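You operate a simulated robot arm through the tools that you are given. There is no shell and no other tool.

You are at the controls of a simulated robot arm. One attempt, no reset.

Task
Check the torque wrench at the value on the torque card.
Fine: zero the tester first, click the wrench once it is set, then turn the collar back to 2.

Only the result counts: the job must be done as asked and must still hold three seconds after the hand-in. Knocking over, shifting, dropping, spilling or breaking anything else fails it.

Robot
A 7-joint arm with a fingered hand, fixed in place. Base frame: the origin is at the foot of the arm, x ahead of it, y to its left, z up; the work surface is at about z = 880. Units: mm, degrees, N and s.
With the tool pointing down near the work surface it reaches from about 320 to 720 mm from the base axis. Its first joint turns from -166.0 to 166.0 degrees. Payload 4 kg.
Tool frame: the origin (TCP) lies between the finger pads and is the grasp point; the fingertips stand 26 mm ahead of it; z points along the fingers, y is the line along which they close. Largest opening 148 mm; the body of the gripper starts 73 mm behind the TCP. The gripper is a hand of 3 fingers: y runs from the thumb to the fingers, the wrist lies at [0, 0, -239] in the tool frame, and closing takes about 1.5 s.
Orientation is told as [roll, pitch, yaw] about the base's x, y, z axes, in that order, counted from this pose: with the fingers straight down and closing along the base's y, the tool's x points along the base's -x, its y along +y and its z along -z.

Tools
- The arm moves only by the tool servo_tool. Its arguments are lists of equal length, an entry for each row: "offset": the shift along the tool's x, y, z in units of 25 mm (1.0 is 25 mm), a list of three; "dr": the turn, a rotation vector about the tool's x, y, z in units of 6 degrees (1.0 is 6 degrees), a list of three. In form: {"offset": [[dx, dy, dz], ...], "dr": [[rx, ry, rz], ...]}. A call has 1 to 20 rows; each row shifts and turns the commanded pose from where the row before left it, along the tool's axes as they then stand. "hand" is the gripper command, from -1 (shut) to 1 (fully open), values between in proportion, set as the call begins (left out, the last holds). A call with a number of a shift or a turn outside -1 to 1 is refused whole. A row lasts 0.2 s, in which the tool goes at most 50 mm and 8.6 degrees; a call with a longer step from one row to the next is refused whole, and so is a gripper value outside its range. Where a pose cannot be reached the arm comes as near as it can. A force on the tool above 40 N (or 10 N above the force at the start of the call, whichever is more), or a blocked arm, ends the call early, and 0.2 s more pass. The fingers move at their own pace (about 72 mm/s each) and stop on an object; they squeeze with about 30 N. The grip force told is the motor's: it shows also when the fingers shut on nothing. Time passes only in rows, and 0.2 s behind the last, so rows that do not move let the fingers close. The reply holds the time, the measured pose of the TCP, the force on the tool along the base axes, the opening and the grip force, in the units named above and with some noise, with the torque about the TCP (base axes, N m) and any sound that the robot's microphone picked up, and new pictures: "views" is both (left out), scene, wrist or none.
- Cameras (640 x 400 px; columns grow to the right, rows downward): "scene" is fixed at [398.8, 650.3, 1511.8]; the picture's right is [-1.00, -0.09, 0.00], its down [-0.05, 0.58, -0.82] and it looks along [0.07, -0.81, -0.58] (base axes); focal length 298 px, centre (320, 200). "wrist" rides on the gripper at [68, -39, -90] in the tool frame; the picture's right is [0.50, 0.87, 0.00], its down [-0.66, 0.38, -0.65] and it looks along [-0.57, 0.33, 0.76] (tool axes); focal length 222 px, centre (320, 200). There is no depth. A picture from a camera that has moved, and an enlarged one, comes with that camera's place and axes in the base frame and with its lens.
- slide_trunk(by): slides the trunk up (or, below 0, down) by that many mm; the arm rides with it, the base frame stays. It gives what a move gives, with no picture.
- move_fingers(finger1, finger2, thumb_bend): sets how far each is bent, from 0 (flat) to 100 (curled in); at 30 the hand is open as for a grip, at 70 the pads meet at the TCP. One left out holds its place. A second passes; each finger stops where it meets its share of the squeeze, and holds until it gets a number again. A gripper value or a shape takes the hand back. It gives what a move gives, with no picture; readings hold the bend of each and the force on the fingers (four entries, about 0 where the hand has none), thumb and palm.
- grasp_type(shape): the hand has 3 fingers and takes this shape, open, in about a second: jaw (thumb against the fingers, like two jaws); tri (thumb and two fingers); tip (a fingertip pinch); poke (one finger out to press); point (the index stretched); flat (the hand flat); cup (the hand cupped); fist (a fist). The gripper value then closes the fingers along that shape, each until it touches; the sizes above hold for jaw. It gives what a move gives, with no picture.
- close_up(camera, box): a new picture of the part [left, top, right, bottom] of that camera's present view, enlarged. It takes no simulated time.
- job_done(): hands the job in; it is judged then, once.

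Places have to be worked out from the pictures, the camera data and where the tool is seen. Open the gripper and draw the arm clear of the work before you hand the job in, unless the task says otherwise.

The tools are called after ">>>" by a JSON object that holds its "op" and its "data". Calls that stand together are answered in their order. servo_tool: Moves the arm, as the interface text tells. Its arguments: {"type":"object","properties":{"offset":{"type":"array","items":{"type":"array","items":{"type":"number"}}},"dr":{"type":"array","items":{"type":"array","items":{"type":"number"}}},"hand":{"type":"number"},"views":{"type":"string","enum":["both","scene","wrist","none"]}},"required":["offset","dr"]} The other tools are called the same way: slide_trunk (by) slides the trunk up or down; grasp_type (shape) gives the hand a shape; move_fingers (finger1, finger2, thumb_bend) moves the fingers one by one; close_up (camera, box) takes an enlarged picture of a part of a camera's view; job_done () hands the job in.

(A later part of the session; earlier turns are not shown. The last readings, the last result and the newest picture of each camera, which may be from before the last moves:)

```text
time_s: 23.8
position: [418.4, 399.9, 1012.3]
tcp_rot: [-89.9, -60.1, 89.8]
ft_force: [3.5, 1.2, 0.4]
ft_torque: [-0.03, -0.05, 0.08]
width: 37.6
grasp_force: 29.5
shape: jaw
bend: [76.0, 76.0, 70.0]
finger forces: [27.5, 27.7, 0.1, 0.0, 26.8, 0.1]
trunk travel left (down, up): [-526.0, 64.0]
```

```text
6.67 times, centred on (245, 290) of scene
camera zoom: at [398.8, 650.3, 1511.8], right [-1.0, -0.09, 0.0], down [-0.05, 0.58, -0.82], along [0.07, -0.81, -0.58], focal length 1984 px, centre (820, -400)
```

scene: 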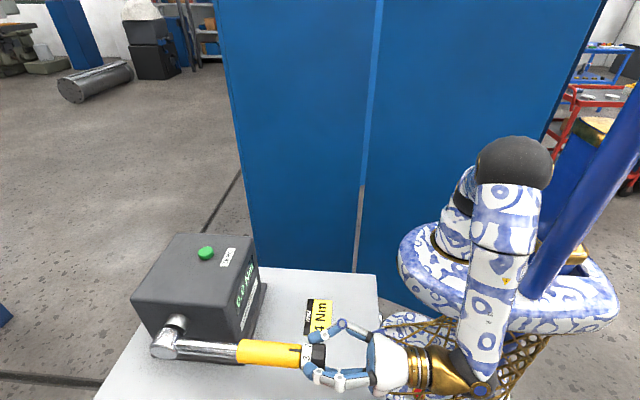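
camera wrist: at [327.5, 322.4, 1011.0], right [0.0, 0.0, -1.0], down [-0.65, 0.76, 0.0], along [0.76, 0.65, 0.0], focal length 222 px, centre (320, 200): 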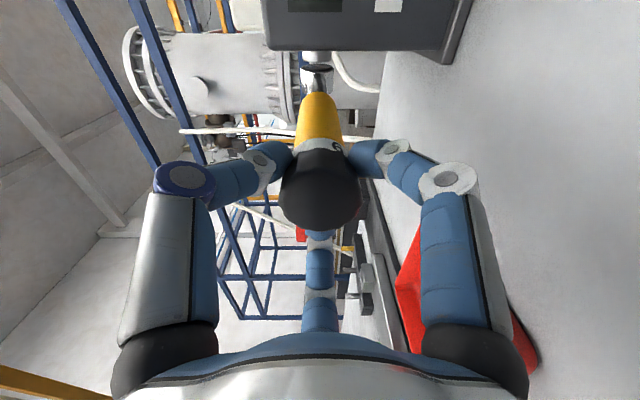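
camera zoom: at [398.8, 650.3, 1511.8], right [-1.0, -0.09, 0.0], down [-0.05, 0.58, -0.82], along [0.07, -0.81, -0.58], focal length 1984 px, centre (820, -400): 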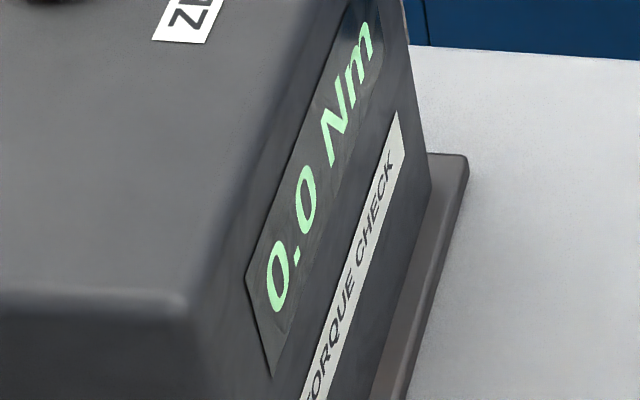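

The collar follows the hand (3 has moved up about 30°), the torque is tiny and the display stays at 0.0. I'll continue another 30° to bring 3 to the mark and verify the scale.

>>> {"op": "servo_tool", "data": {"offset": [[0, 0, 0], [0, 0, 0], [0, 0, 0], [0, 0, 0], [0, 0, 0], [0, 0, 0], [0, 0, 0], [0, 0, 0], [0, 0, 0], [0, 0, 0], [0, 0, 0]], "dr": [[0, 0, 0.5], [0, 0, 0.5], [0, 0, 0.5], [0, 0, 0.5], [0, 0, 0.5], [0, 0, 0.5], [0, 0, 0.5], [0, 0, 0.5], [0, 0, 0.5], [0, 0, 0.5], [0, 0, 0]], "views": "scene"}}

>>> {"op": "close_up", "data": {"camera": "scene", "box": [270, 310, 390, 400]}}

>>> {"op": "close_up", "data": {"camera": "scene", "box": [220, 260, 270, 320]}}

```text
time_s: 26.2
position: [416.3, 401.0, 1010.6]
tcp_rot: [71.6, -89.9, -71.6]
ft_force: [5.0, 1.4, 0.1]
ft_torque: [-0.03, -0.09, 0.11]
width: 37.9
grasp_force: 30.2
shape: jaw
bend: [76.0, 76.0, 70.0]
finger forces: [27.8, 27.7, 0.0, 0.0, 26.9, 0.1]
trunk travel left (down, up): [-526.0, 64.0]
```

scene: 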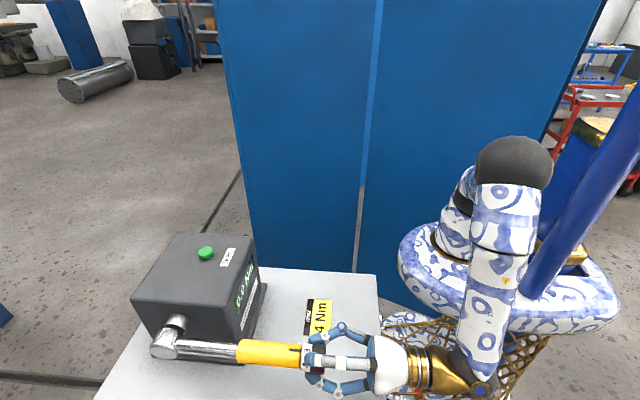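

```text
4.44 times, centred on (330, 355) of scene
camera zoom: at [398.8, 650.3, 1511.8], right [-1.0, -0.09, 0.0], down [-0.05, 0.58, -0.82], along [0.07, -0.81, -0.58], focal length 1323 px, centre (276, -489)
```

zoom: 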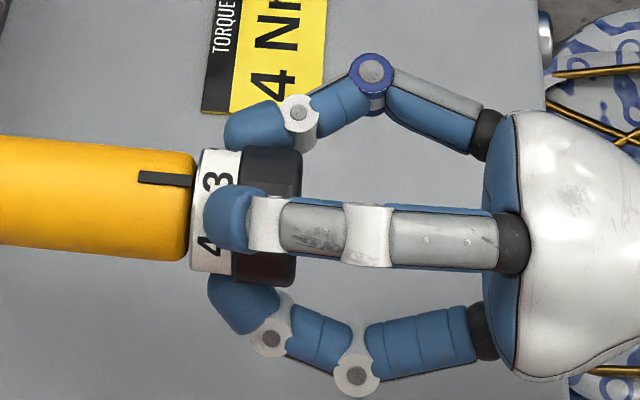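

```text
6.67 times, centred on (245, 290) of scene
camera zoom: at [398.8, 650.3, 1511.8], right [-1.0, -0.09, 0.0], down [-0.05, 0.58, -0.82], along [0.07, -0.81, -0.58], focal length 1984 px, centre (820, -400)
```

zoom: 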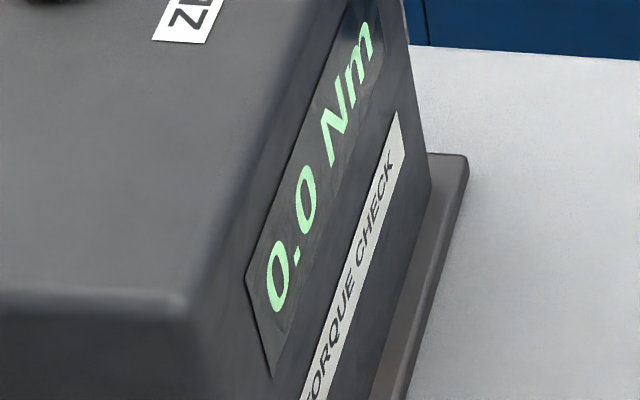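

3 is now at the mark and 4 has come into view on the near side, confirming 60° per number. I'll turn another 60° to bring 4 to the mark.

>>> {"op": "servo_tool", "data": {"offset": [[0, 0, 0], [0, 0, 0], [0, 0, 0], [0, 0, 0], [0, 0, 0], [0, 0, 0], [0, 0, 0], [0, 0, 0], [0, 0, 0], [0, 0, 0], [0, 0, 0], [0, 0, 0], [0, 0, 0], [0, 0, 0], [0, 0, 0], [0, 0, 0], [0, 0, 0]], "dr": [[0, 0, 0.667], [0, 0, 0.667], [0, 0, 0.667], [0, 0, 0.667], [0, 0, 0.667], [0, 0, 0.667], [0, 0, 0.667], [0, 0, 0.667], [0, 0, 0.667], [0, 0, 0.667], [0, 0, 0.667], [0, 0, 0.667], [0, 0, 0.667], [0, 0, 0.667], [0, 0, 0.667], [0, 0, 0], [0, 0, 0]], "views": "scene"}}

>>> {"op": "close_up", "data": {"camera": "scene", "box": [270, 310, 390, 400]}}

>>> {"op": "close_up", "data": {"camera": "scene", "box": [220, 260, 270, 320]}}

>>> {"op": "close_up", "data": {"camera": "scene", "box": [295, 335, 335, 375]}}

```text
time_s: 29.8
position: [418.7, 399.4, 1010.5]
tcp_rot: [89.9, -29.9, -90.2]
ft_force: [4.1, 3.0, 1.0]
ft_torque: [-0.01, -0.14, 0.14]
width: 37.3
grasp_force: 29.7
shape: jaw
bend: [76.0, 76.0, 70.0]
finger forces: [28.5, 27.1, 0.1, 0.0, 26.8, 0.1]
trunk travel left (down, up): [-526.0, 64.0]
```

scene: 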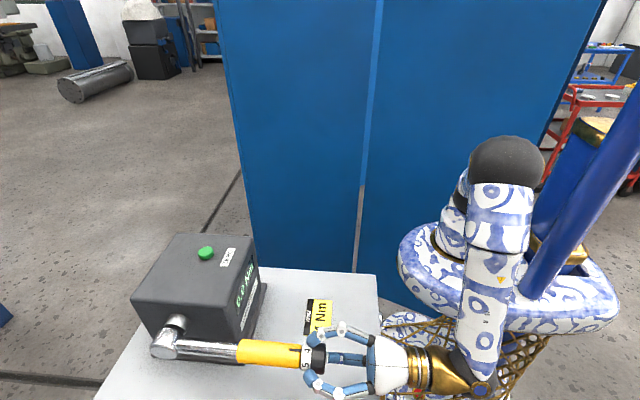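

```text
4.44 times, centred on (330, 355) of scene
camera zoom: at [398.8, 650.3, 1511.8], right [-1.0, -0.09, 0.0], down [-0.05, 0.58, -0.82], along [0.07, -0.81, -0.58], focal length 1323 px, centre (276, -489)
```

zoom: 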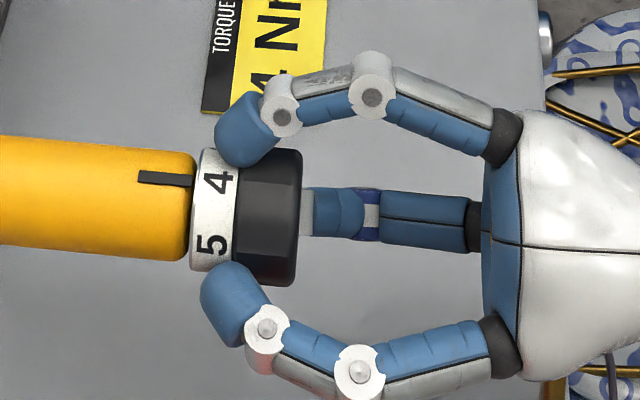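

```text
6.67 times, centred on (245, 290) of scene
camera zoom: at [398.8, 650.3, 1511.8], right [-1.0, -0.09, 0.0], down [-0.05, 0.58, -0.82], along [0.07, -0.81, -0.58], focal length 1984 px, centre (820, -400)
```

zoom: 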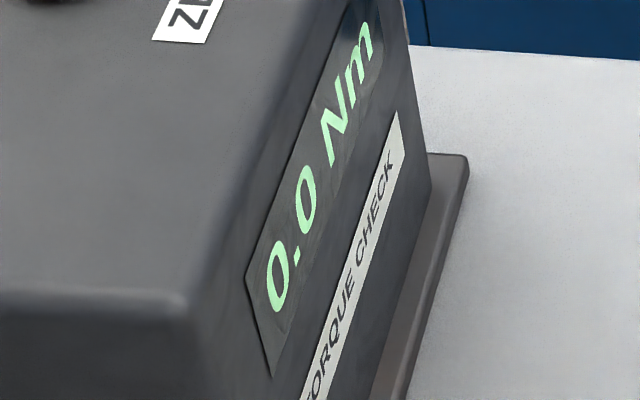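

```text
10.00 times, centred on (315, 355) of scene
camera zoom: at [398.8, 650.3, 1511.8], right [-1.0, -0.09, 0.0], down [-0.05, 0.58, -0.82], along [0.07, -0.81, -0.58], focal length 2976 px, centre (370, -1350)
```

zoom: 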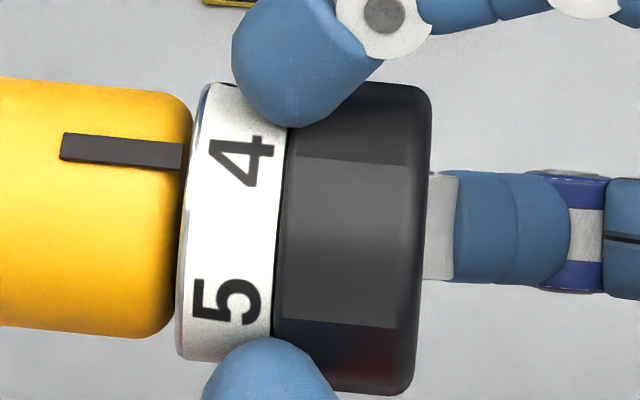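

4 sits exactly in line with the mark and the display is still 0.0. I'll open the fingers and back straight off along −x, then check the setting unobstructed.

>>> {"op": "servo_tool", "data": {"offset": [[0, 0, 0], [0, 0, 0], [0, 0, 0], [0, 0, 0], [0, 0, 0]], "dr": [[0, 0, 0], [0, 0, 0], [0, 0, 0], [0, 0, 0], [0, 0, 0]], "hand": 0.4, "views": "none"}}

>>> {"op": "servo_tool", "data": {"offset": [[0, 0, -0.5], [0, 0, -0.6], [0, 0, -0.6], [0, 0, -0.6], [0, 0, 0]], "dr": [[0, 0, 0], [0, 0, 0], [0, 0, 0], [0, 0, 0], [0, 0, 0]], "views": "both"}}

>>> {"op": "close_up", "data": {"camera": "scene", "box": [280, 325, 344, 385]}}

>>> {"op": "close_up", "data": {"camera": "scene", "box": [220, 260, 270, 320]}}

```text
time_s: 31.0
position: [417.7, 399.7, 1011.3]
tcp_rot: [90.0, -29.8, -90.1]
ft_force: [0.4, -0.2, 0.6]
ft_torque: [0.0, -0.01, -0.01]
width: 103.1
grasp_force: 0.1
shape: jaw
bend: [28.0, 28.0, 74.0]
finger forces: [0.0, 0.0, 0.0, 0.0, 0.0, 0.0]
trunk travel left (down, up): [-526.0, 64.0]
```

```text
time_s: 32.2
position: [358.4, 400.0, 1011.1]
tcp_rot: [89.9, -29.9, -90.1]
ft_force: [0.4, 0.4, 0.8]
ft_torque: [-0.03, -0.01, -0.01]
width: 103.3
grasp_force: 0.2
shape: jaw
bend: [28.0, 28.0, 74.0]
finger forces: [0.1, 0.1, 0.0, 0.0, 0.0, 0.0]
trunk travel left (down, up): [-526.0, 64.0]
camera wrist: at [269.0, 439.6, 943.4], right [0.0, 0.87, 0.5], down [-0.65, -0.38, 0.65], along [0.76, -0.33, 0.57], focal length 222 px, centre (320, 200)
```

scene: 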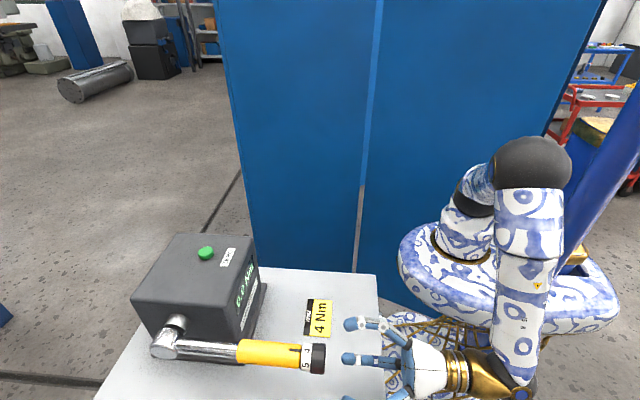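
wrist: 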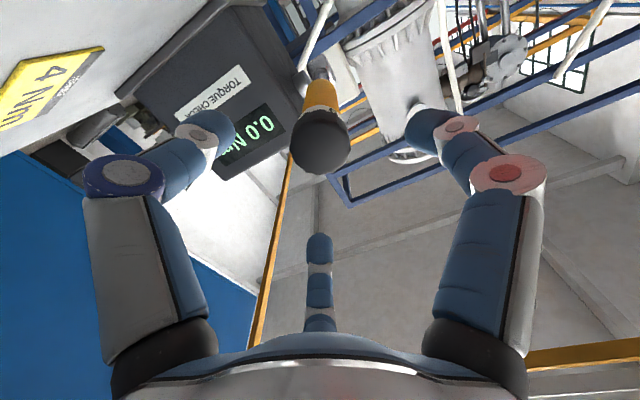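

```text
6.67 times, centred on (312, 355) of scene
camera zoom: at [398.8, 650.3, 1511.8], right [-1.0, -0.09, 0.0], down [-0.05, 0.58, -0.82], along [0.07, -0.81, -0.58], focal length 1984 px, centre (373, -833)
```

zoom: 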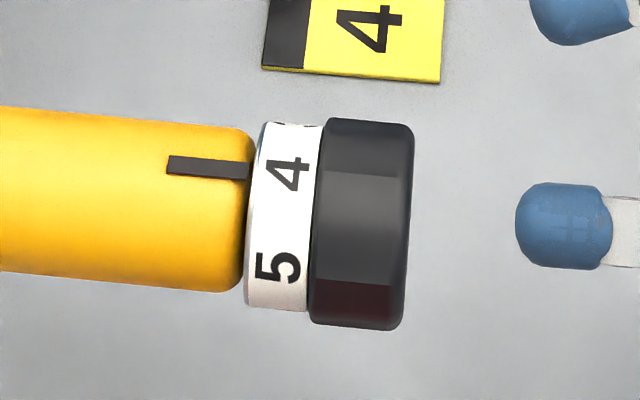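

```text
6.67 times, centred on (245, 290) of scene
camera zoom: at [398.8, 650.3, 1511.8], right [-1.0, -0.09, 0.0], down [-0.05, 0.58, -0.82], along [0.07, -0.81, -0.58], focal length 1984 px, centre (820, -400)
```

zoom: 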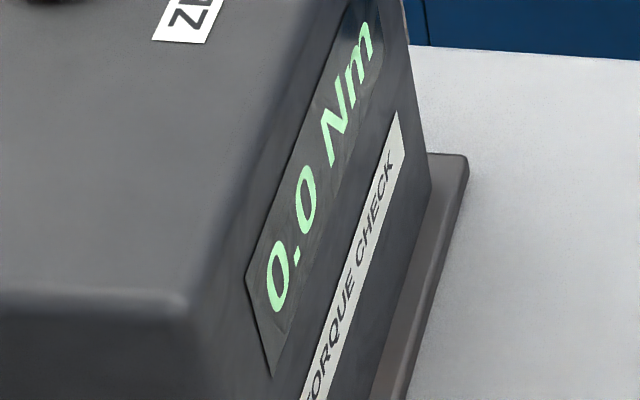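

The collar is set at 4 and the display reads 0.0. Now I'll raise the hand clear and close it, then roll back and pitch it to point straight down for pressing on the yellow handle.

>>> {"op": "servo_tool", "data": {"offset": [[-0.475, 0.8225, 0], [-0.475, 0.8225, 0], [-0.475, 0.8225, 0], [-0.475, 0.8225, 0], [-0.475, 0.8225, 0], [-0.475, 0.8225, 0], [-0.475, 0.8225, 0], [-0.475, 0.8225, 0], [0, 0, 0], [0, 0, 0], [0, 0, 0], [0, 0, 0], [0, 0, 0], [0, 0, 0], [0, 0, 0], [0, 0, 0], [0, 0, 0], [0, 0, 0], [0, 0, 0]], "dr": [[0, 0, 0], [0, 0, 0], [0, 0, 0], [0, 0, 0], [0, 0, 0], [0, 0, 0], [0, 0, 0], [0, 0, 0], [0, 0, -1], [0, 0, -1], [0, 0, -1], [0, 0, -1], [0, 0, -1], [0, 0, -1], [0, 0, -1], [0, 0, -1], [0, 0, -1], [0, 0, -1], [0, 0, 0]], "hand": -1, "views": "none"}}

>>> {"op": "servo_tool", "data": {"offset": [[0, 0, 0], [0, 0, 0], [0, 0, 0], [0, 0, 0], [0, 0, 0], [0, 0, 0], [0, 0, 0], [0, 0, 0], [0, 0, 0], [0, 0, 0], [0, 0, 0], [0, 0, 0], [0, 0, 0], [0, 0, 0], [0, 0, 0], [0, 0, 0]], "dr": [[0, 1, 0], [0, 1, 0], [0, 1, 0], [0, 1, 0], [0, 1, 0], [0, 1, 0], [0, 1, 0], [0, 1, 0], [0, 1, 0], [0, 1, 0], [0, 1, 0], [0, 1, 0], [0, 1, 0], [0, 1, 0], [0, 1, 0], [0, 0, 0]], "views": "both"}}

```text
time_s: 36.2
position: [359.4, 400.0, 1200.6]
tcp_rot: [-57.5, -90.0, 57.5]
ft_force: [0.3, -0.2, 0.2]
ft_torque: [0.03, -0.01, 0.0]
width: 0.0
grasp_force: 30.0
shape: jaw
bend: [70.0, 70.0, 70.0]
finger forces: [0.0, 0.0, 0.1, 0.0, 0.0, 0.1]
trunk travel left (down, up): [-526.0, 64.0]
```

```text
time_s: 39.6
position: [359.4, 399.6, 1201.8]
tcp_rot: [0.2, 0.2, 0.0]
ft_force: [0.6, 0.5, 0.0]
ft_torque: [0.01, -0.01, -0.01]
width: 0.0
grasp_force: 30.0
shape: jaw
bend: [70.0, 70.0, 70.0]
finger forces: [0.0, 0.0, 0.0, 0.1, 0.0, 0.1]
trunk travel left (down, up): [-526.0, 64.0]
camera wrist: at [292.6, 360.9, 1292.3], right [-0.5, 0.87, 0.0], down [0.66, 0.38, 0.65], along [0.57, 0.33, -0.76], focal length 222 px, centre (320, 200)
```

scene: 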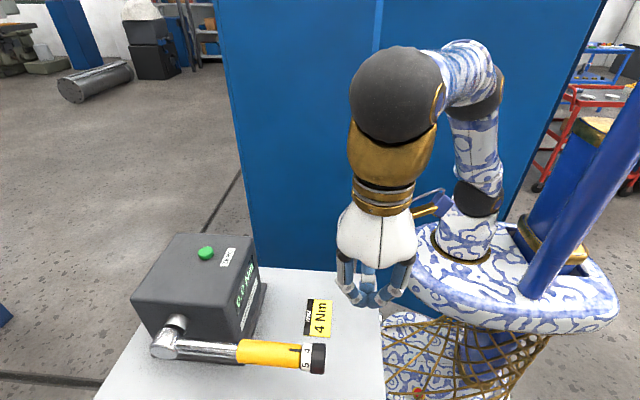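
wrist: 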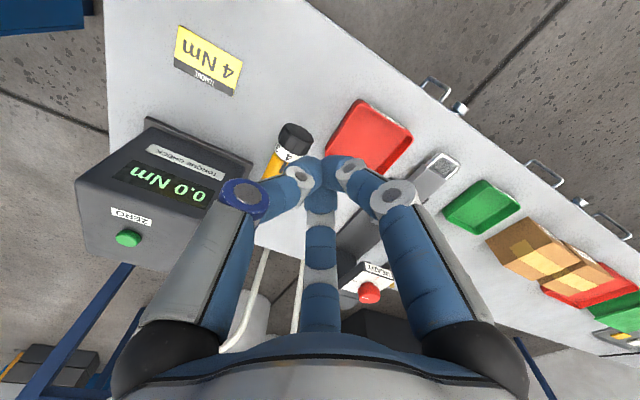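

The hand points straight down, closed. I'll move it to hover above the yellow handle at about (490, 400), tips about 15 mm above its top.

>>> {"op": "servo_tool", "data": {"offset": [[-0.746, 0.003, 0.724], [-0.746, 0.003, 0.724], [-0.746, 0.003, 0.724], [-0.746, 0.003, 0.724], [-0.746, 0.003, 0.724], [-0.746, 0.003, 0.724], [-0.746, 0.003, 0.724], [0, 0, 0]], "dr": [[0, 0, 0], [0, 0, 0], [0, 0, 0], [0, 0, 0], [0, 0, 0], [0, 0, 0], [0, 0, 0], [0, 0, 0]], "views": "both"}}

>>> {"op": "close_up", "data": {"camera": "scene", "box": [180, 260, 360, 390]}}

>>> {"op": "close_up", "data": {"camera": "wrist", "box": [200, 60, 440, 260]}}

```text
time_s: 41.4
position: [489.8, 400.5, 1075.3]
tcp_rot: [0.0, 0.0, -0.1]
ft_force: [-0.3, 0.0, 0.0]
ft_torque: [0.0, -0.01, 0.02]
width: 0.0
grasp_force: 29.7
shape: jaw
bend: [70.0, 70.0, 70.0]
finger forces: [0.0, 0.1, 0.0, 0.1, 0.0, 0.1]
trunk travel left (down, up): [-526.0, 64.0]
camera wrist: at [422.7, 361.6, 1165.6], right [-0.5, 0.87, 0.0], down [0.66, 0.38, 0.65], along [0.57, 0.33, -0.76], focal length 222 px, centre (320, 200)
```

scene: 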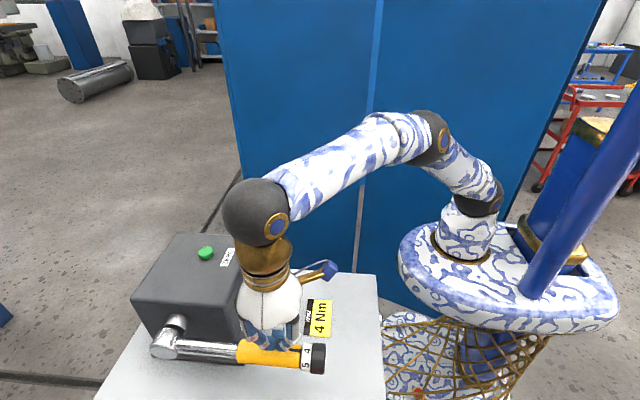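
wrist: 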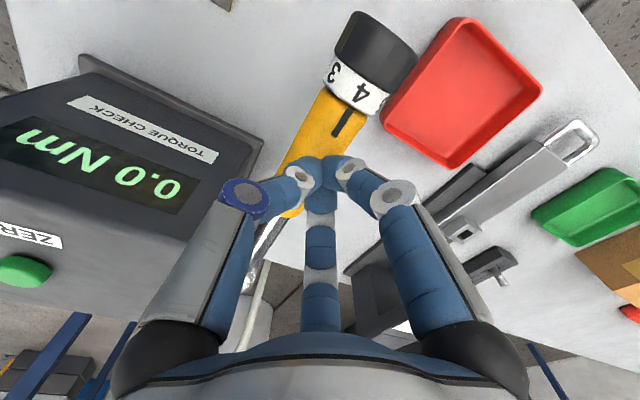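

```text
3.08 times, centred on (270, 325) of scene
camera zoom: at [398.8, 650.3, 1511.8], right [-1.0, -0.09, 0.0], down [-0.05, 0.58, -0.82], along [0.07, -0.81, -0.58], focal length 916 px, centre (474, -185)
```

zoom: 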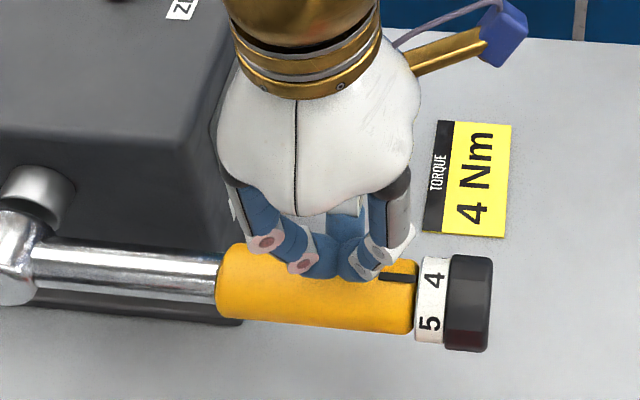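

```text
2.00 times, centred on (320, 160) of wrist
camera zoom: at [422.7, 361.6, 1165.6], right [-0.5, 0.87, 0.0], down [0.66, 0.38, 0.65], along [0.57, 0.33, -0.76], focal length 444 px, centre (320, 280)
```

zoom: 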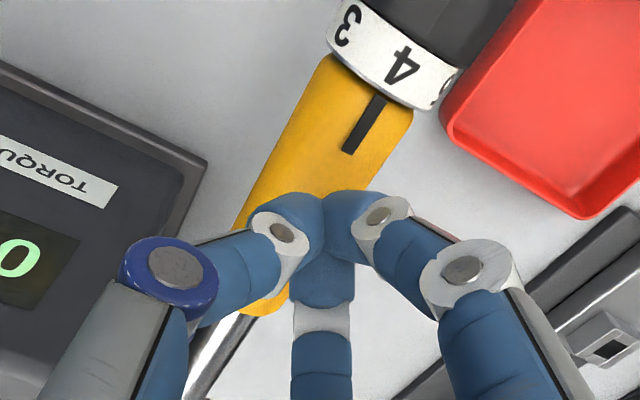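

The closed fingertips are over the middle of the yellow handle, and nothing is near the collar or tester. I'll descend to just above contact, then press in small steps.

>>> {"op": "servo_tool", "data": {"offset": [[0, 0, 0.1], [0, 0, 0.1], [0, 0, 0.1], [0, 0, 0.1], [0, 0, 0.08], [0, 0, 0.08]], "dr": [[0, 0, 0], [0, 0, 0], [0, 0, 0], [0, 0, 0], [0, 0, 0], [0, 0, 0]], "views": "wrist"}}

>>> {"op": "close_up", "data": {"camera": "scene", "box": [230, 310, 330, 380]}}

```text
time_s: 42.8
position: [490.7, 400.6, 1060.4]
tcp_rot: [0.2, 0.0, -0.1]
ft_force: [-0.1, -0.4, -0.6]
ft_torque: [0.02, 0.0, 0.01]
width: 0.1
grasp_force: 30.4
shape: jaw
bend: [70.0, 70.0, 70.0]
finger forces: [0.1, 0.0, 0.1, 0.0, 0.0, 0.0]
trunk travel left (down, up): [-526.0, 64.0]
camera wrist: at [422.8, 361.2, 1150.7], right [-0.5, 0.87, 0.0], down [0.66, 0.38, 0.65], along [0.57, 0.33, -0.76], focal length 222 px, centre (320, 200)
```

wrist: 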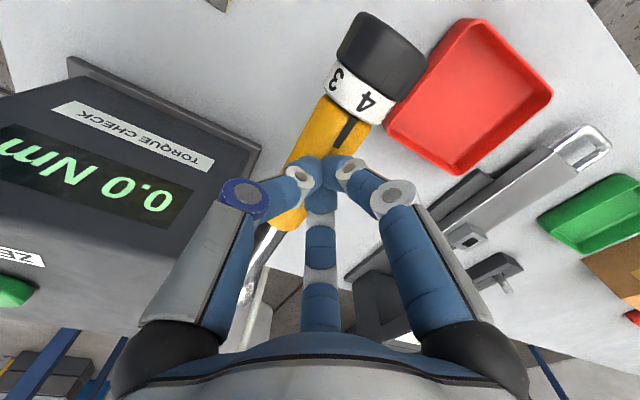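

```text
5.71 times, centred on (280, 345) of scene
camera zoom: at [398.8, 650.3, 1511.8], right [-1.0, -0.09, 0.0], down [-0.05, 0.58, -0.82], along [0.07, -0.81, -0.58], focal length 1700 px, centre (549, -629)
```

zoom: 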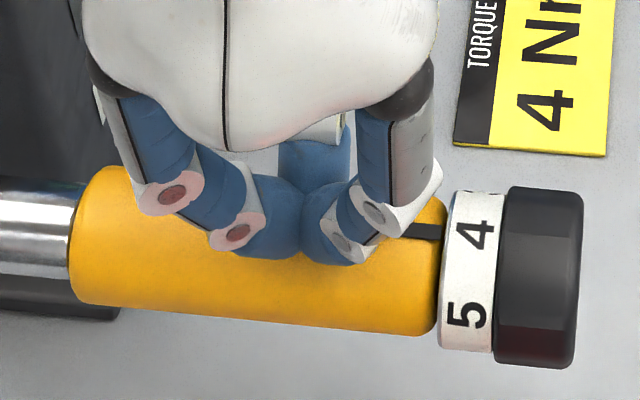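

No contact yet at TCP z 1060. I'll press on in 1 mm rows, checking the force and display.

>>> {"op": "servo_tool", "data": {"offset": [[0, 0, 0.04], [0, 0, 0.04], [0, 0, 0.04], [0, 0, 0.04]], "dr": [[0, 0, 0], [0, 0, 0], [0, 0, 0], [0, 0, 0]], "views": "wrist"}}

```text
time_s: 43.8
position: [490.5, 400.1, 1055.5]
tcp_rot: [0.1, -0.1, 0.0]
ft_force: [0.0, -0.4, 2.4]
ft_torque: [0.01, -0.06, 0.02]
width: 0.0
grasp_force: 30.3
shape: jaw
bend: [70.0, 70.0, 70.0]
finger forces: [0.1, 0.0, 0.1, 0.0, 0.0, 0.0]
trunk travel left (down, up): [-526.0, 64.0]
camera wrist: at [422.4, 361.2, 1147.0], right [-0.5, 0.87, 0.0], down [0.66, 0.38, 0.65], along [0.57, 0.33, -0.76], focal length 222 px, centre (320, 200)
```

wrist: 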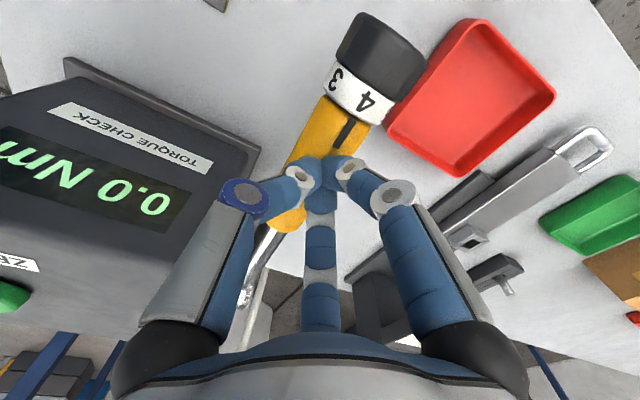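

Contact has begun (about 2.4 N). I'll continue with a few more 1 mm rows.

>>> {"op": "servo_tool", "data": {"offset": [[0, 0, 0.04], [0, 0, 0.04], [0, 0, 0.04]], "dr": [[0, 0, 0], [0, 0, 0], [0, 0, 0]], "views": "wrist"}}

```text
time_s: 44.6
position: [490.1, 399.5, 1054.7]
tcp_rot: [0.1, 0.0, -0.1]
ft_force: [-0.4, 0.1, 5.8]
ft_torque: [0.0, -0.06, -0.02]
width: 0.2
grasp_force: 30.0
shape: jaw
bend: [70.0, 70.0, 70.0]
finger forces: [0.0, 0.0, 0.0, 0.1, 0.1, 0.0]
trunk travel left (down, up): [-526.0, 64.0]
camera wrist: at [422.5, 361.3, 1144.3], right [-0.5, 0.87, 0.0], down [0.66, 0.38, 0.65], along [0.57, 0.33, -0.76], focal length 222 px, centre (320, 200)
```

wrist: 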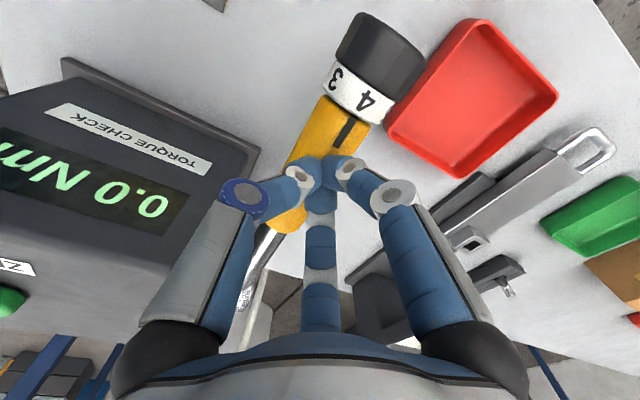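

Force is rising steadily (5.8 N), with the display still 0.0. I'll continue pressing with 1 mm rows.

>>> {"op": "servo_tool", "data": {"offset": [[0, 0, 0.04], [0, 0, 0.04], [0, 0, 0.04], [0, 0, 0.04]], "dr": [[0, 0, 0], [0, 0, 0], [0, 0, 0], [0, 0, 0]], "views": "wrist"}}

```text
time_s: 45.6
position: [489.7, 399.3, 1049.8]
tcp_rot: [0.1, 0.0, -0.1]
ft_force: [1.2, 0.9, 9.4]
ft_torque: [0.01, -0.09, -0.03]
width: 0.0
grasp_force: 30.1
shape: jaw
bend: [70.0, 70.0, 70.0]
finger forces: [0.0, 0.0, 0.0, 0.1, 0.0, 0.0]
trunk travel left (down, up): [-526.0, 64.0]
camera wrist: at [422.5, 361.3, 1140.5], right [-0.5, 0.87, 0.0], down [0.66, 0.38, 0.65], along [0.57, 0.33, -0.76], focal length 222 px, centre (320, 200)
```

wrist: 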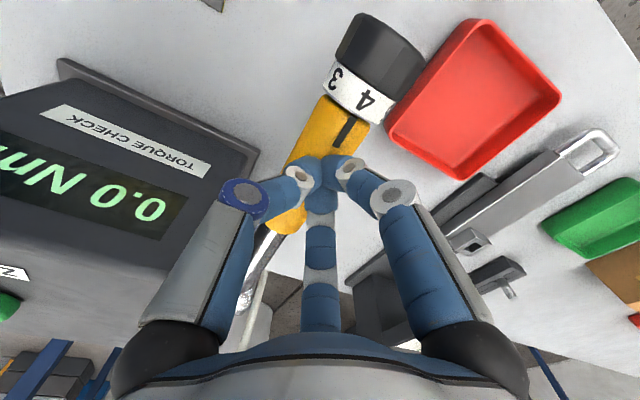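

9.4 N now, roughly 1 N per mm and the tip still centred on the handle. I continue.

>>> {"op": "servo_tool", "data": {"offset": [[0, 0, 0.04], [0, 0, 0.04], [0, 0, 0.04], [0, 0, 0.04]], "dr": [[0, 0, 0], [0, 0, 0], [0, 0, 0], [0, 0, 0]], "views": "wrist"}}

```text
time_s: 46.6
position: [490.3, 400.0, 1045.7]
tcp_rot: [0.2, 0.1, -0.1]
ft_force: [1.7, 2.0, 13.6]
ft_torque: [0.04, -0.15, 0.05]
width: 0.1
grasp_force: 30.4
shape: jaw
bend: [70.0, 70.0, 70.0]
finger forces: [0.1, 0.0, 0.1, 0.0, 0.0, 0.0]
trunk travel left (down, up): [-526.0, 64.0]
camera wrist: at [422.4, 361.2, 1136.6], right [-0.5, 0.87, 0.0], down [0.66, 0.38, 0.66], along [0.57, 0.33, -0.76], focal length 222 px, centre (320, 200)
```

wrist: 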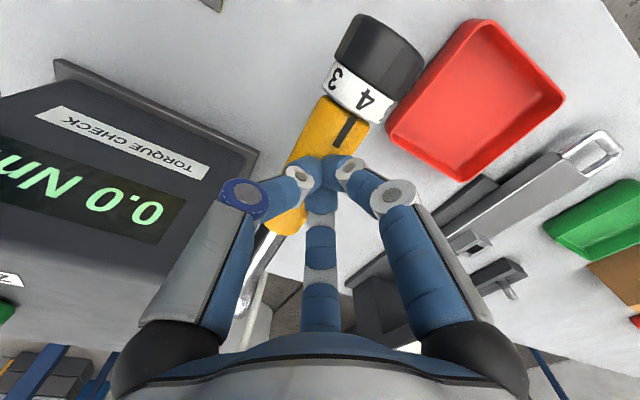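

13.6 N with no click yet, which matches the expectation of about 20 N for 4 Nm at this lever. I continue in short steps.

>>> {"op": "servo_tool", "data": {"offset": [[0, 0, 0.04], [0, 0, 0.04], [0, 0, 0.04], [0, 0, 0.04]], "dr": [[0, 0, 0], [0, 0, 0], [0, 0, 0], [0, 0, 0]], "views": "wrist"}}

```text
time_s: 47.6
position: [490.1, 400.0, 1042.7]
tcp_rot: [0.1, -0.2, 0.0]
ft_force: [1.4, -0.3, 15.7]
ft_torque: [0.03, -0.11, -0.03]
width: 0.0
grasp_force: 30.1
shape: jaw
bend: [70.0, 70.0, 70.0]
finger forces: [0.0, 0.0, 0.1, 0.0, 0.0, 0.1]
trunk travel left (down, up): [-526.0, 64.0]
camera wrist: at [422.0, 360.9, 1133.1], right [-0.5, 0.87, 0.0], down [0.66, 0.38, 0.66], along [0.57, 0.33, -0.76], focal length 222 px, centre (320, 200)
```

wrist: 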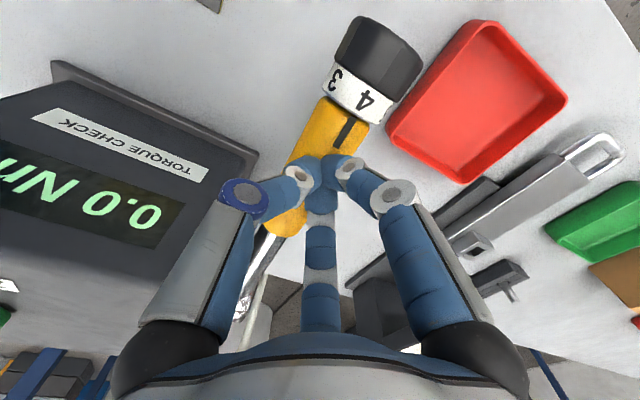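

15.7 N; the handle is tilting slowly and the tips remain on it. I continue with 1 mm rows, watching for the click.

>>> {"op": "servo_tool", "data": {"offset": [[0, 0, 0.04], [0, 0, 0.04], [0, 0, 0.04]], "dr": [[0, 0, 0], [0, 0, 0], [0, 0, 0]], "views": "wrist"}}

```text
time_s: 48.4
position: [490.1, 399.1, 1040.2]
tcp_rot: [0.0, -0.1, 0.0]
ft_force: [2.4, 1.0, 18.4]
ft_torque: [0.05, -0.14, 0.02]
width: 0.0
grasp_force: 30.2
shape: jaw
bend: [70.0, 70.0, 70.0]
finger forces: [0.1, 0.0, 0.1, 0.0, 0.1, 0.0]
trunk travel left (down, up): [-526.0, 64.0]
camera wrist: at [422.1, 360.9, 1130.3], right [-0.5, 0.87, 0.0], down [0.66, 0.38, 0.66], along [0.57, 0.33, -0.76], focal length 222 px, centre (320, 200)
```

wrist: 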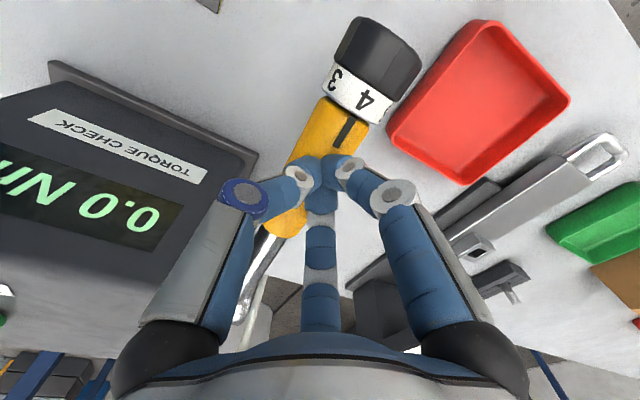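

18.4 N, close to the expected click force. I go on with two 1 mm rows at a time.

>>> {"op": "servo_tool", "data": {"offset": [[0, 0, 0.04], [0, 0, 0.04]], "dr": [[0, 0, 0], [0, 0, 0]], "views": "wrist"}}

```text
time_s: 49.0
position: [491.0, 399.4, 1037.8]
tcp_rot: [0.1, 0.1, 0.0]
ft_force: [0.2, -0.1, 14.7]
ft_torque: [0.03, -0.08, -0.02]
width: 0.3
grasp_force: 30.2
shape: jaw
bend: [70.0, 70.0, 70.0]
finger forces: [0.0, 0.0, 0.0, 0.0, 0.0, 0.0]
trunk travel left (down, up): [-526.0, 64.0]
camera wrist: at [422.0, 361.0, 1127.5], right [-0.5, 0.87, 0.0], down [0.66, 0.38, 0.65], along [0.57, 0.33, -0.76], focal length 222 px, centre (320, 200)
```

wrist: 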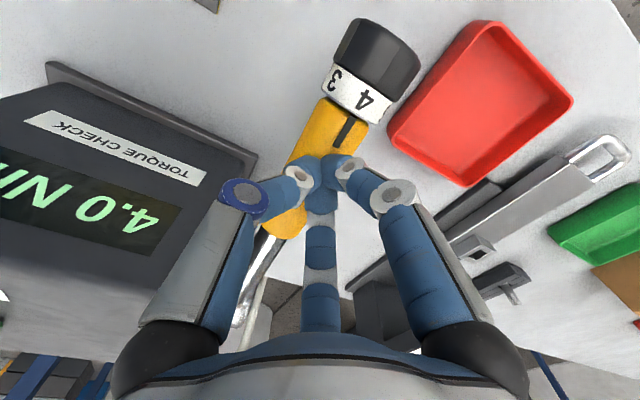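

The force dropped from over 18 N to 14.7 N and the display jumped to 4.0 Nm, so the wrench has clicked. I'll lift straight up off the handle now.

>>> {"op": "servo_tool", "data": {"offset": [[0, 0, -0.2], [0, 0, -0.3], [0, 0, -0.4], [0, 0, -0.6], [0, 0, -0.8], [0, 0, -0.8], [0, 0, -0.8], [0, 0, 0]], "dr": [[0, 0, 0], [0, 0, 0], [0, 0, 0], [0, 0, 0], [0, 0, 0], [0, 0, 0], [0, 0, 0], [0, 0, 0]], "views": "both"}}

>>> {"op": "close_up", "data": {"camera": "scene", "box": [120, 220, 400, 395]}}

>>> {"op": "close_up", "data": {"camera": "wrist", "box": [0, 60, 320, 260]}}

```text
time_s: 50.8
position: [491.2, 399.4, 1133.6]
tcp_rot: [0.0, 0.0, -0.1]
ft_force: [-0.3, -0.1, 0.3]
ft_torque: [0.02, -0.01, 0.04]
width: 0.0
grasp_force: 29.9
shape: jaw
bend: [70.0, 70.0, 70.0]
finger forces: [0.1, 0.1, 0.0, 0.1, 0.1, 0.1]
trunk travel left (down, up): [-526.0, 64.0]
camera wrist: at [422.4, 361.5, 1224.7], right [-0.5, 0.87, 0.0], down [0.66, 0.38, 0.65], along [0.57, 0.33, -0.76], focal length 222 px, centre (320, 200)
```

scene: 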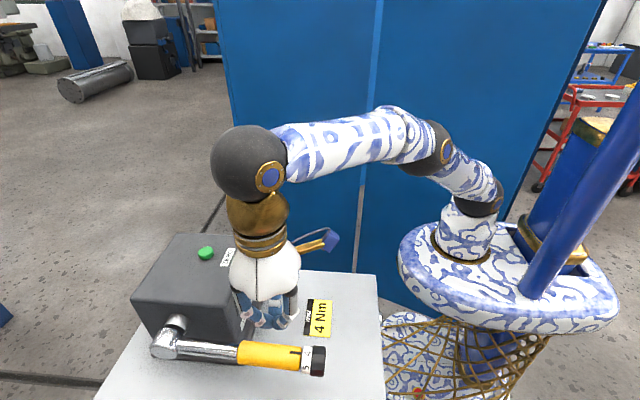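
wrist: 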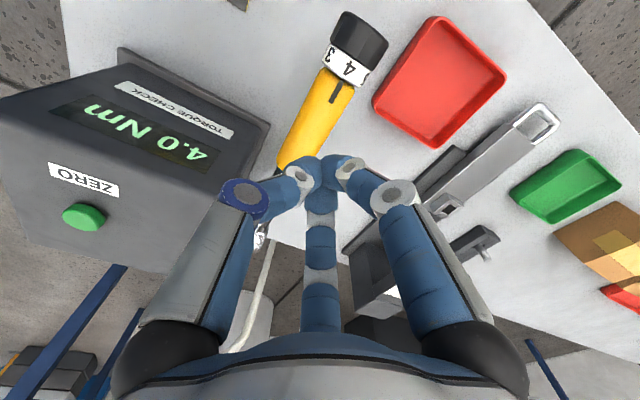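

```text
2.29 times, centred on (260, 308) of scene
camera zoom: at [398.8, 650.3, 1511.8], right [-1.0, -0.09, 0.0], down [-0.05, 0.58, -0.82], along [0.07, -0.81, -0.58], focal length 680 px, centre (457, -46)
```

zoom: 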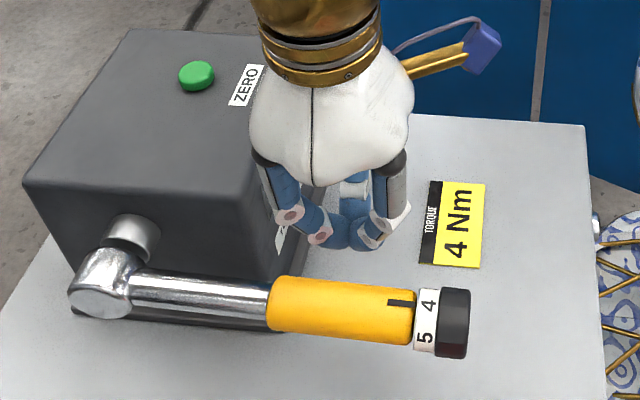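

```text
2.00 times, centred on (160, 160) of wrist
camera zoom: at [422.4, 361.5, 1224.7], right [-0.5, 0.87, 0.0], down [0.66, 0.38, 0.65], along [0.57, 0.33, -0.76], focal length 444 px, centre (640, 280)
```

zoom: 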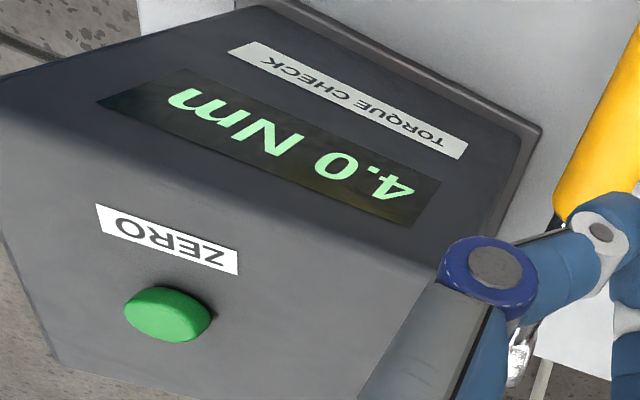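

The tester holds 4.0 Nm after unloading. The handle looks a few mm lower than before, so I'll re-measure the collar as I bring the hand back to the end-on pose.

>>> {"op": "servo_tool", "data": {"offset": [[0.754, 0.003, -0.383], [0.754, 0.003, -0.383], [0.754, 0.003, -0.383], [0.754, 0.003, -0.383], [0.754, 0.003, -0.383], [0.754, 0.003, -0.383], [0.754, 0.003, -0.383], [0, 0, 0]], "dr": [[0, 0, 0], [0, 0, 0], [0, 0, 0], [0, 0, 0], [0, 0, 0], [0, 0, 0], [0, 0, 0], [0, 0, 0]], "views": "both"}}

>>> {"op": "close_up", "data": {"camera": "scene", "box": [120, 220, 400, 395]}}

>>> {"op": "close_up", "data": {"camera": "scene", "box": [280, 325, 344, 385]}}

```text
time_s: 52.6
position: [357.3, 400.5, 1201.3]
tcp_rot: [0.1, 0.0, -0.1]
ft_force: [0.3, -0.3, -0.1]
ft_torque: [0.01, -0.02, 0.01]
width: 0.0
grasp_force: 29.5
shape: jaw
bend: [70.0, 70.0, 70.0]
finger forces: [0.0, 0.0, 0.0, 0.0, 0.0, 0.0]
trunk travel left (down, up): [-526.0, 64.0]
camera wrist: at [289.4, 362.1, 1292.6], right [-0.5, 0.87, 0.0], down [0.66, 0.38, 0.65], along [0.57, 0.33, -0.76], focal length 222 px, centre (320, 200)
```

scene: 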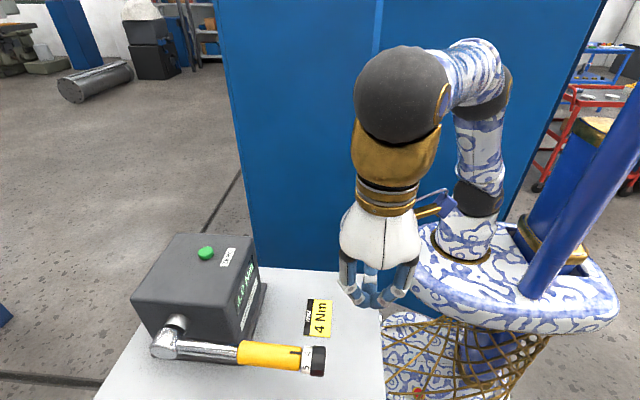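
wrist: 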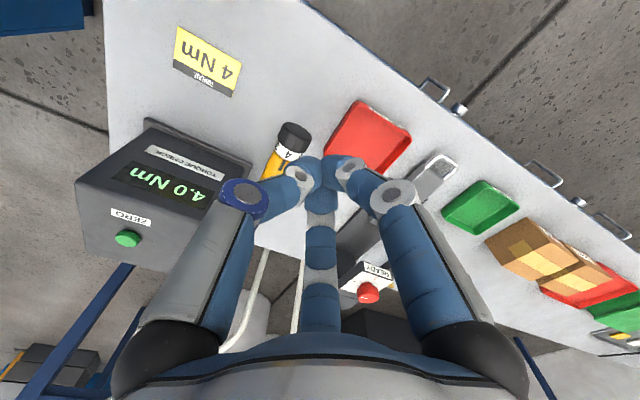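

```text
2.29 times, centred on (260, 308) of scene
camera zoom: at [398.8, 650.3, 1511.8], right [-1.0, -0.09, 0.0], down [-0.05, 0.58, -0.82], along [0.07, -0.81, -0.58], focal length 680 px, centre (457, -46)
```

zoom: 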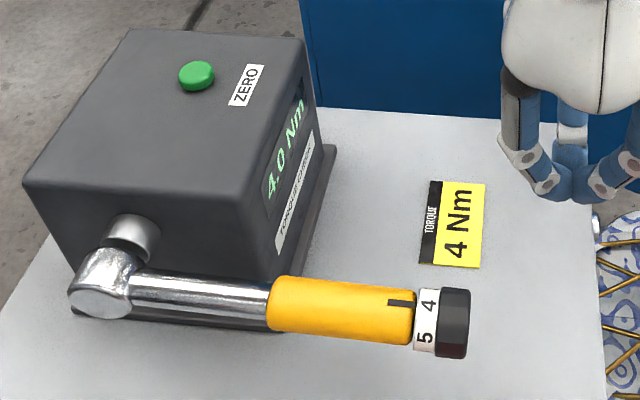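

```text
6.67 times, centred on (312, 355) of scene
camera zoom: at [398.8, 650.3, 1511.8], right [-1.0, -0.09, 0.0], down [-0.05, 0.58, -0.82], along [0.07, -0.81, -0.58], focal length 1984 px, centre (373, -833)
```

zoom: 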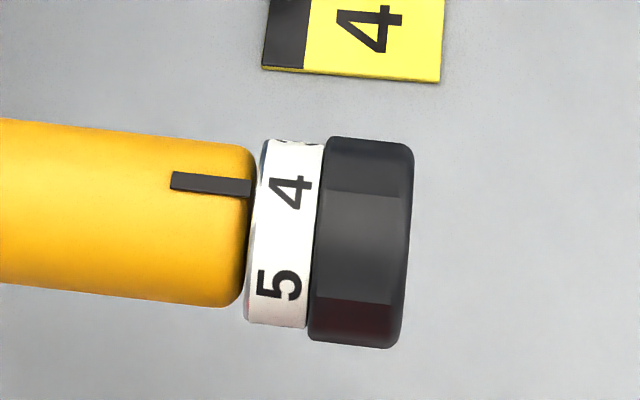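

The collar has dropped about 9 mm (centre now near z 1002, axis tilted about 1.9°), still showing 4. I'll rotate the hand end-on again with −92° pitch to match the tilt, roll to +60° and open the fingers.

>>> {"op": "servo_tool", "data": {"offset": [[0, 0, 0], [0, 0, 0], [0, 0, 0], [0, 0, 0], [0, 0, 0], [0, 0, 0], [0, 0, 0], [0, 0, 0], [0, 0, 0], [0, 0, 0], [0, 0, 0], [0, 0, 0], [0, 0, 0], [0, 0, 0], [0, 0, 0], [0, 0, 0], [0, 0, 0]], "dr": [[0, -1, 0], [0, -1, 0], [0, -1, 0], [0, -1, 0], [0, -1, 0], [0, -1, 0], [0, -1, 0], [0, -1, 0], [0, -1, 0], [0, -1, 0], [0, -1, 0], [0, -1, 0], [0, -1, 0], [0, -1, 0], [0, -1, 0], [0, -0.32, 0], [0, 0, 0]], "hand": 0.4, "views": "none"}}

>>> {"op": "servo_tool", "data": {"offset": [[0, 0, 0], [0, 0, 0], [0, 0, 0], [0, 0, 0], [0, 0, 0], [0, 0, 0], [0, 0, 0], [0, 0, 0], [0, 0, 0], [0, 0, 0], [0, 0, 0]], "dr": [[0, 0, 1], [0, 0, 1], [0, 0, 1], [0, 0, 1], [0, 0, 1], [0, 0, 1], [0, 0, 1], [0, 0, 1], [0, 0, 1], [0, 0, 1], [0, 0, 0]], "views": "both"}}

```text
time_s: 56.2
position: [357.7, 400.6, 1201.0]
tcp_rot: [178.5, -88.0, -178.6]
ft_force: [0.5, -0.4, 0.7]
ft_torque: [0.02, -0.01, -0.02]
width: 103.2
grasp_force: 0.1
shape: jaw
bend: [28.0, 28.0, 74.0]
finger forces: [0.1, 0.0, 0.0, 0.0, 0.0, 0.0]
trunk travel left (down, up): [-526.0, 64.0]
```

```text
time_s: 58.6
position: [358.2, 400.6, 1201.3]
tcp_rot: [92.1, -29.9, -91.2]
ft_force: [0.5, 0.6, 0.2]
ft_torque: [0.01, 0.0, 0.02]
width: 103.5
grasp_force: 0.1
shape: jaw
bend: [28.0, 28.0, 74.0]
finger forces: [0.0, 0.0, 0.0, 0.1, 0.0, 0.0]
trunk travel left (down, up): [-526.0, 64.0]
camera wrist: at [269.7, 440.6, 1131.2], right [-0.02, 0.86, 0.5], down [-0.68, -0.38, 0.63], along [0.74, -0.33, 0.59], focal length 222 px, centre (320, 200)
```

scene: 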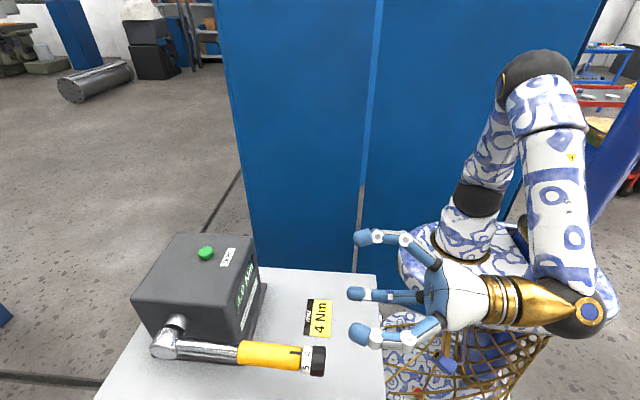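
wrist: 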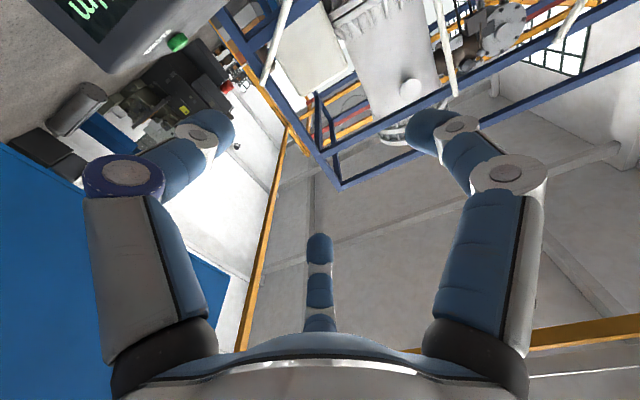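

The orientation is right. I'll descend to the pre-grasp point in front of the collar at (356, 400, 1000).

>>> {"op": "servo_tool", "data": {"offset": [[0.4445, -0.7755, -0.04], [0.4445, -0.7755, -0.04], [0.4445, -0.7755, -0.04], [0.4445, -0.7755, -0.04], [0.4445, -0.7755, -0.04], [0.4445, -0.7755, -0.04], [0.4445, -0.7755, -0.04], [0.4445, -0.7755, -0.04], [0.4445, -0.7755, -0.04], [0, 0, 0]], "dr": [[0, 0, 0], [0, 0, 0], [0, 0, 0], [0, 0, 0], [0, 0, 0], [0, 0, 0], [0, 0, 0], [0, 0, 0], [0, 0, 0], [0, 0, 0]], "views": "both"}}

>>> {"op": "close_up", "data": {"camera": "scene", "box": [285, 320, 365, 400]}}

>>> {"op": "close_up", "data": {"camera": "wrist", "box": [280, 80, 360, 180]}}

```text
time_s: 60.8
position: [354.7, 401.9, 1000.7]
tcp_rot: [92.2, -29.8, -91.2]
ft_force: [-0.5, -0.8, -0.2]
ft_torque: [0.0, 0.0, -0.01]
width: 103.5
grasp_force: 0.1
shape: jaw
bend: [28.0, 28.0, 74.0]
finger forces: [0.0, 0.1, 0.1, 0.0, 0.1, 0.1]
trunk travel left (down, up): [-526.0, 64.0]
camera wrist: at [267.7, 439.3, 929.8], right [-0.02, 0.87, 0.5], down [-0.68, -0.38, 0.63], along [0.74, -0.33, 0.59], focal length 222 px, centre (320, 200)
```

scene: 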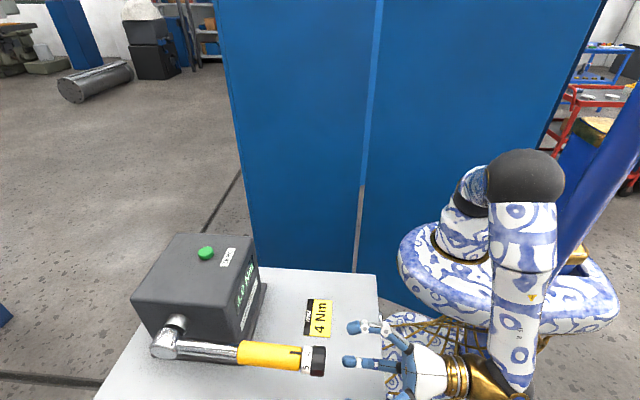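
wrist: 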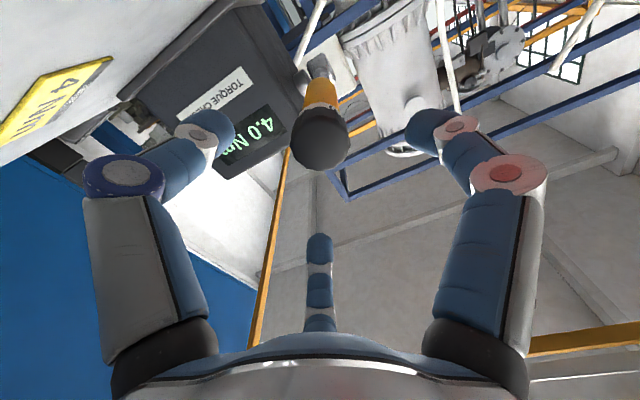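

```text
5.00 times, centred on (325, 360) of scene
camera zoom: at [398.8, 650.3, 1511.8], right [-1.0, -0.09, 0.0], down [-0.05, 0.58, -0.82], along [0.07, -0.81, -0.58], focal length 1488 px, centre (295, -600)
```

zoom: 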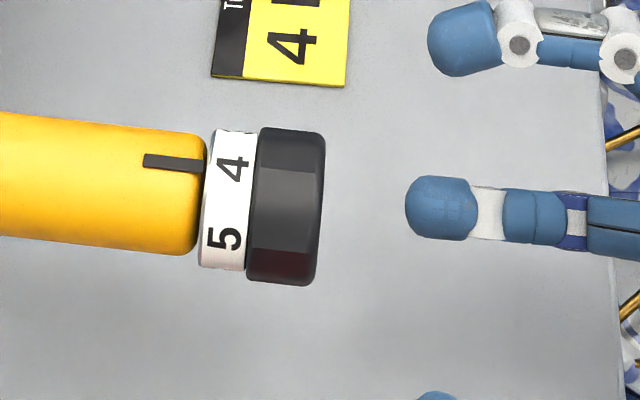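

```text
4.00 times, centred on (320, 130) of wrist
camera zoom: at [267.7, 439.3, 929.8], right [-0.02, 0.87, 0.5], down [-0.68, -0.38, 0.63], along [0.74, -0.33, 0.59], focal length 888 px, centre (320, 480)
```

zoom: 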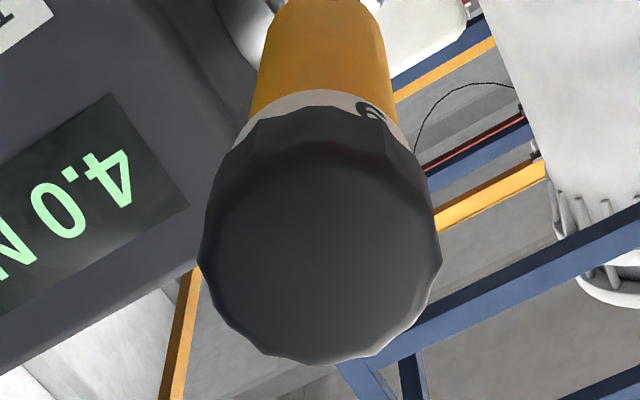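

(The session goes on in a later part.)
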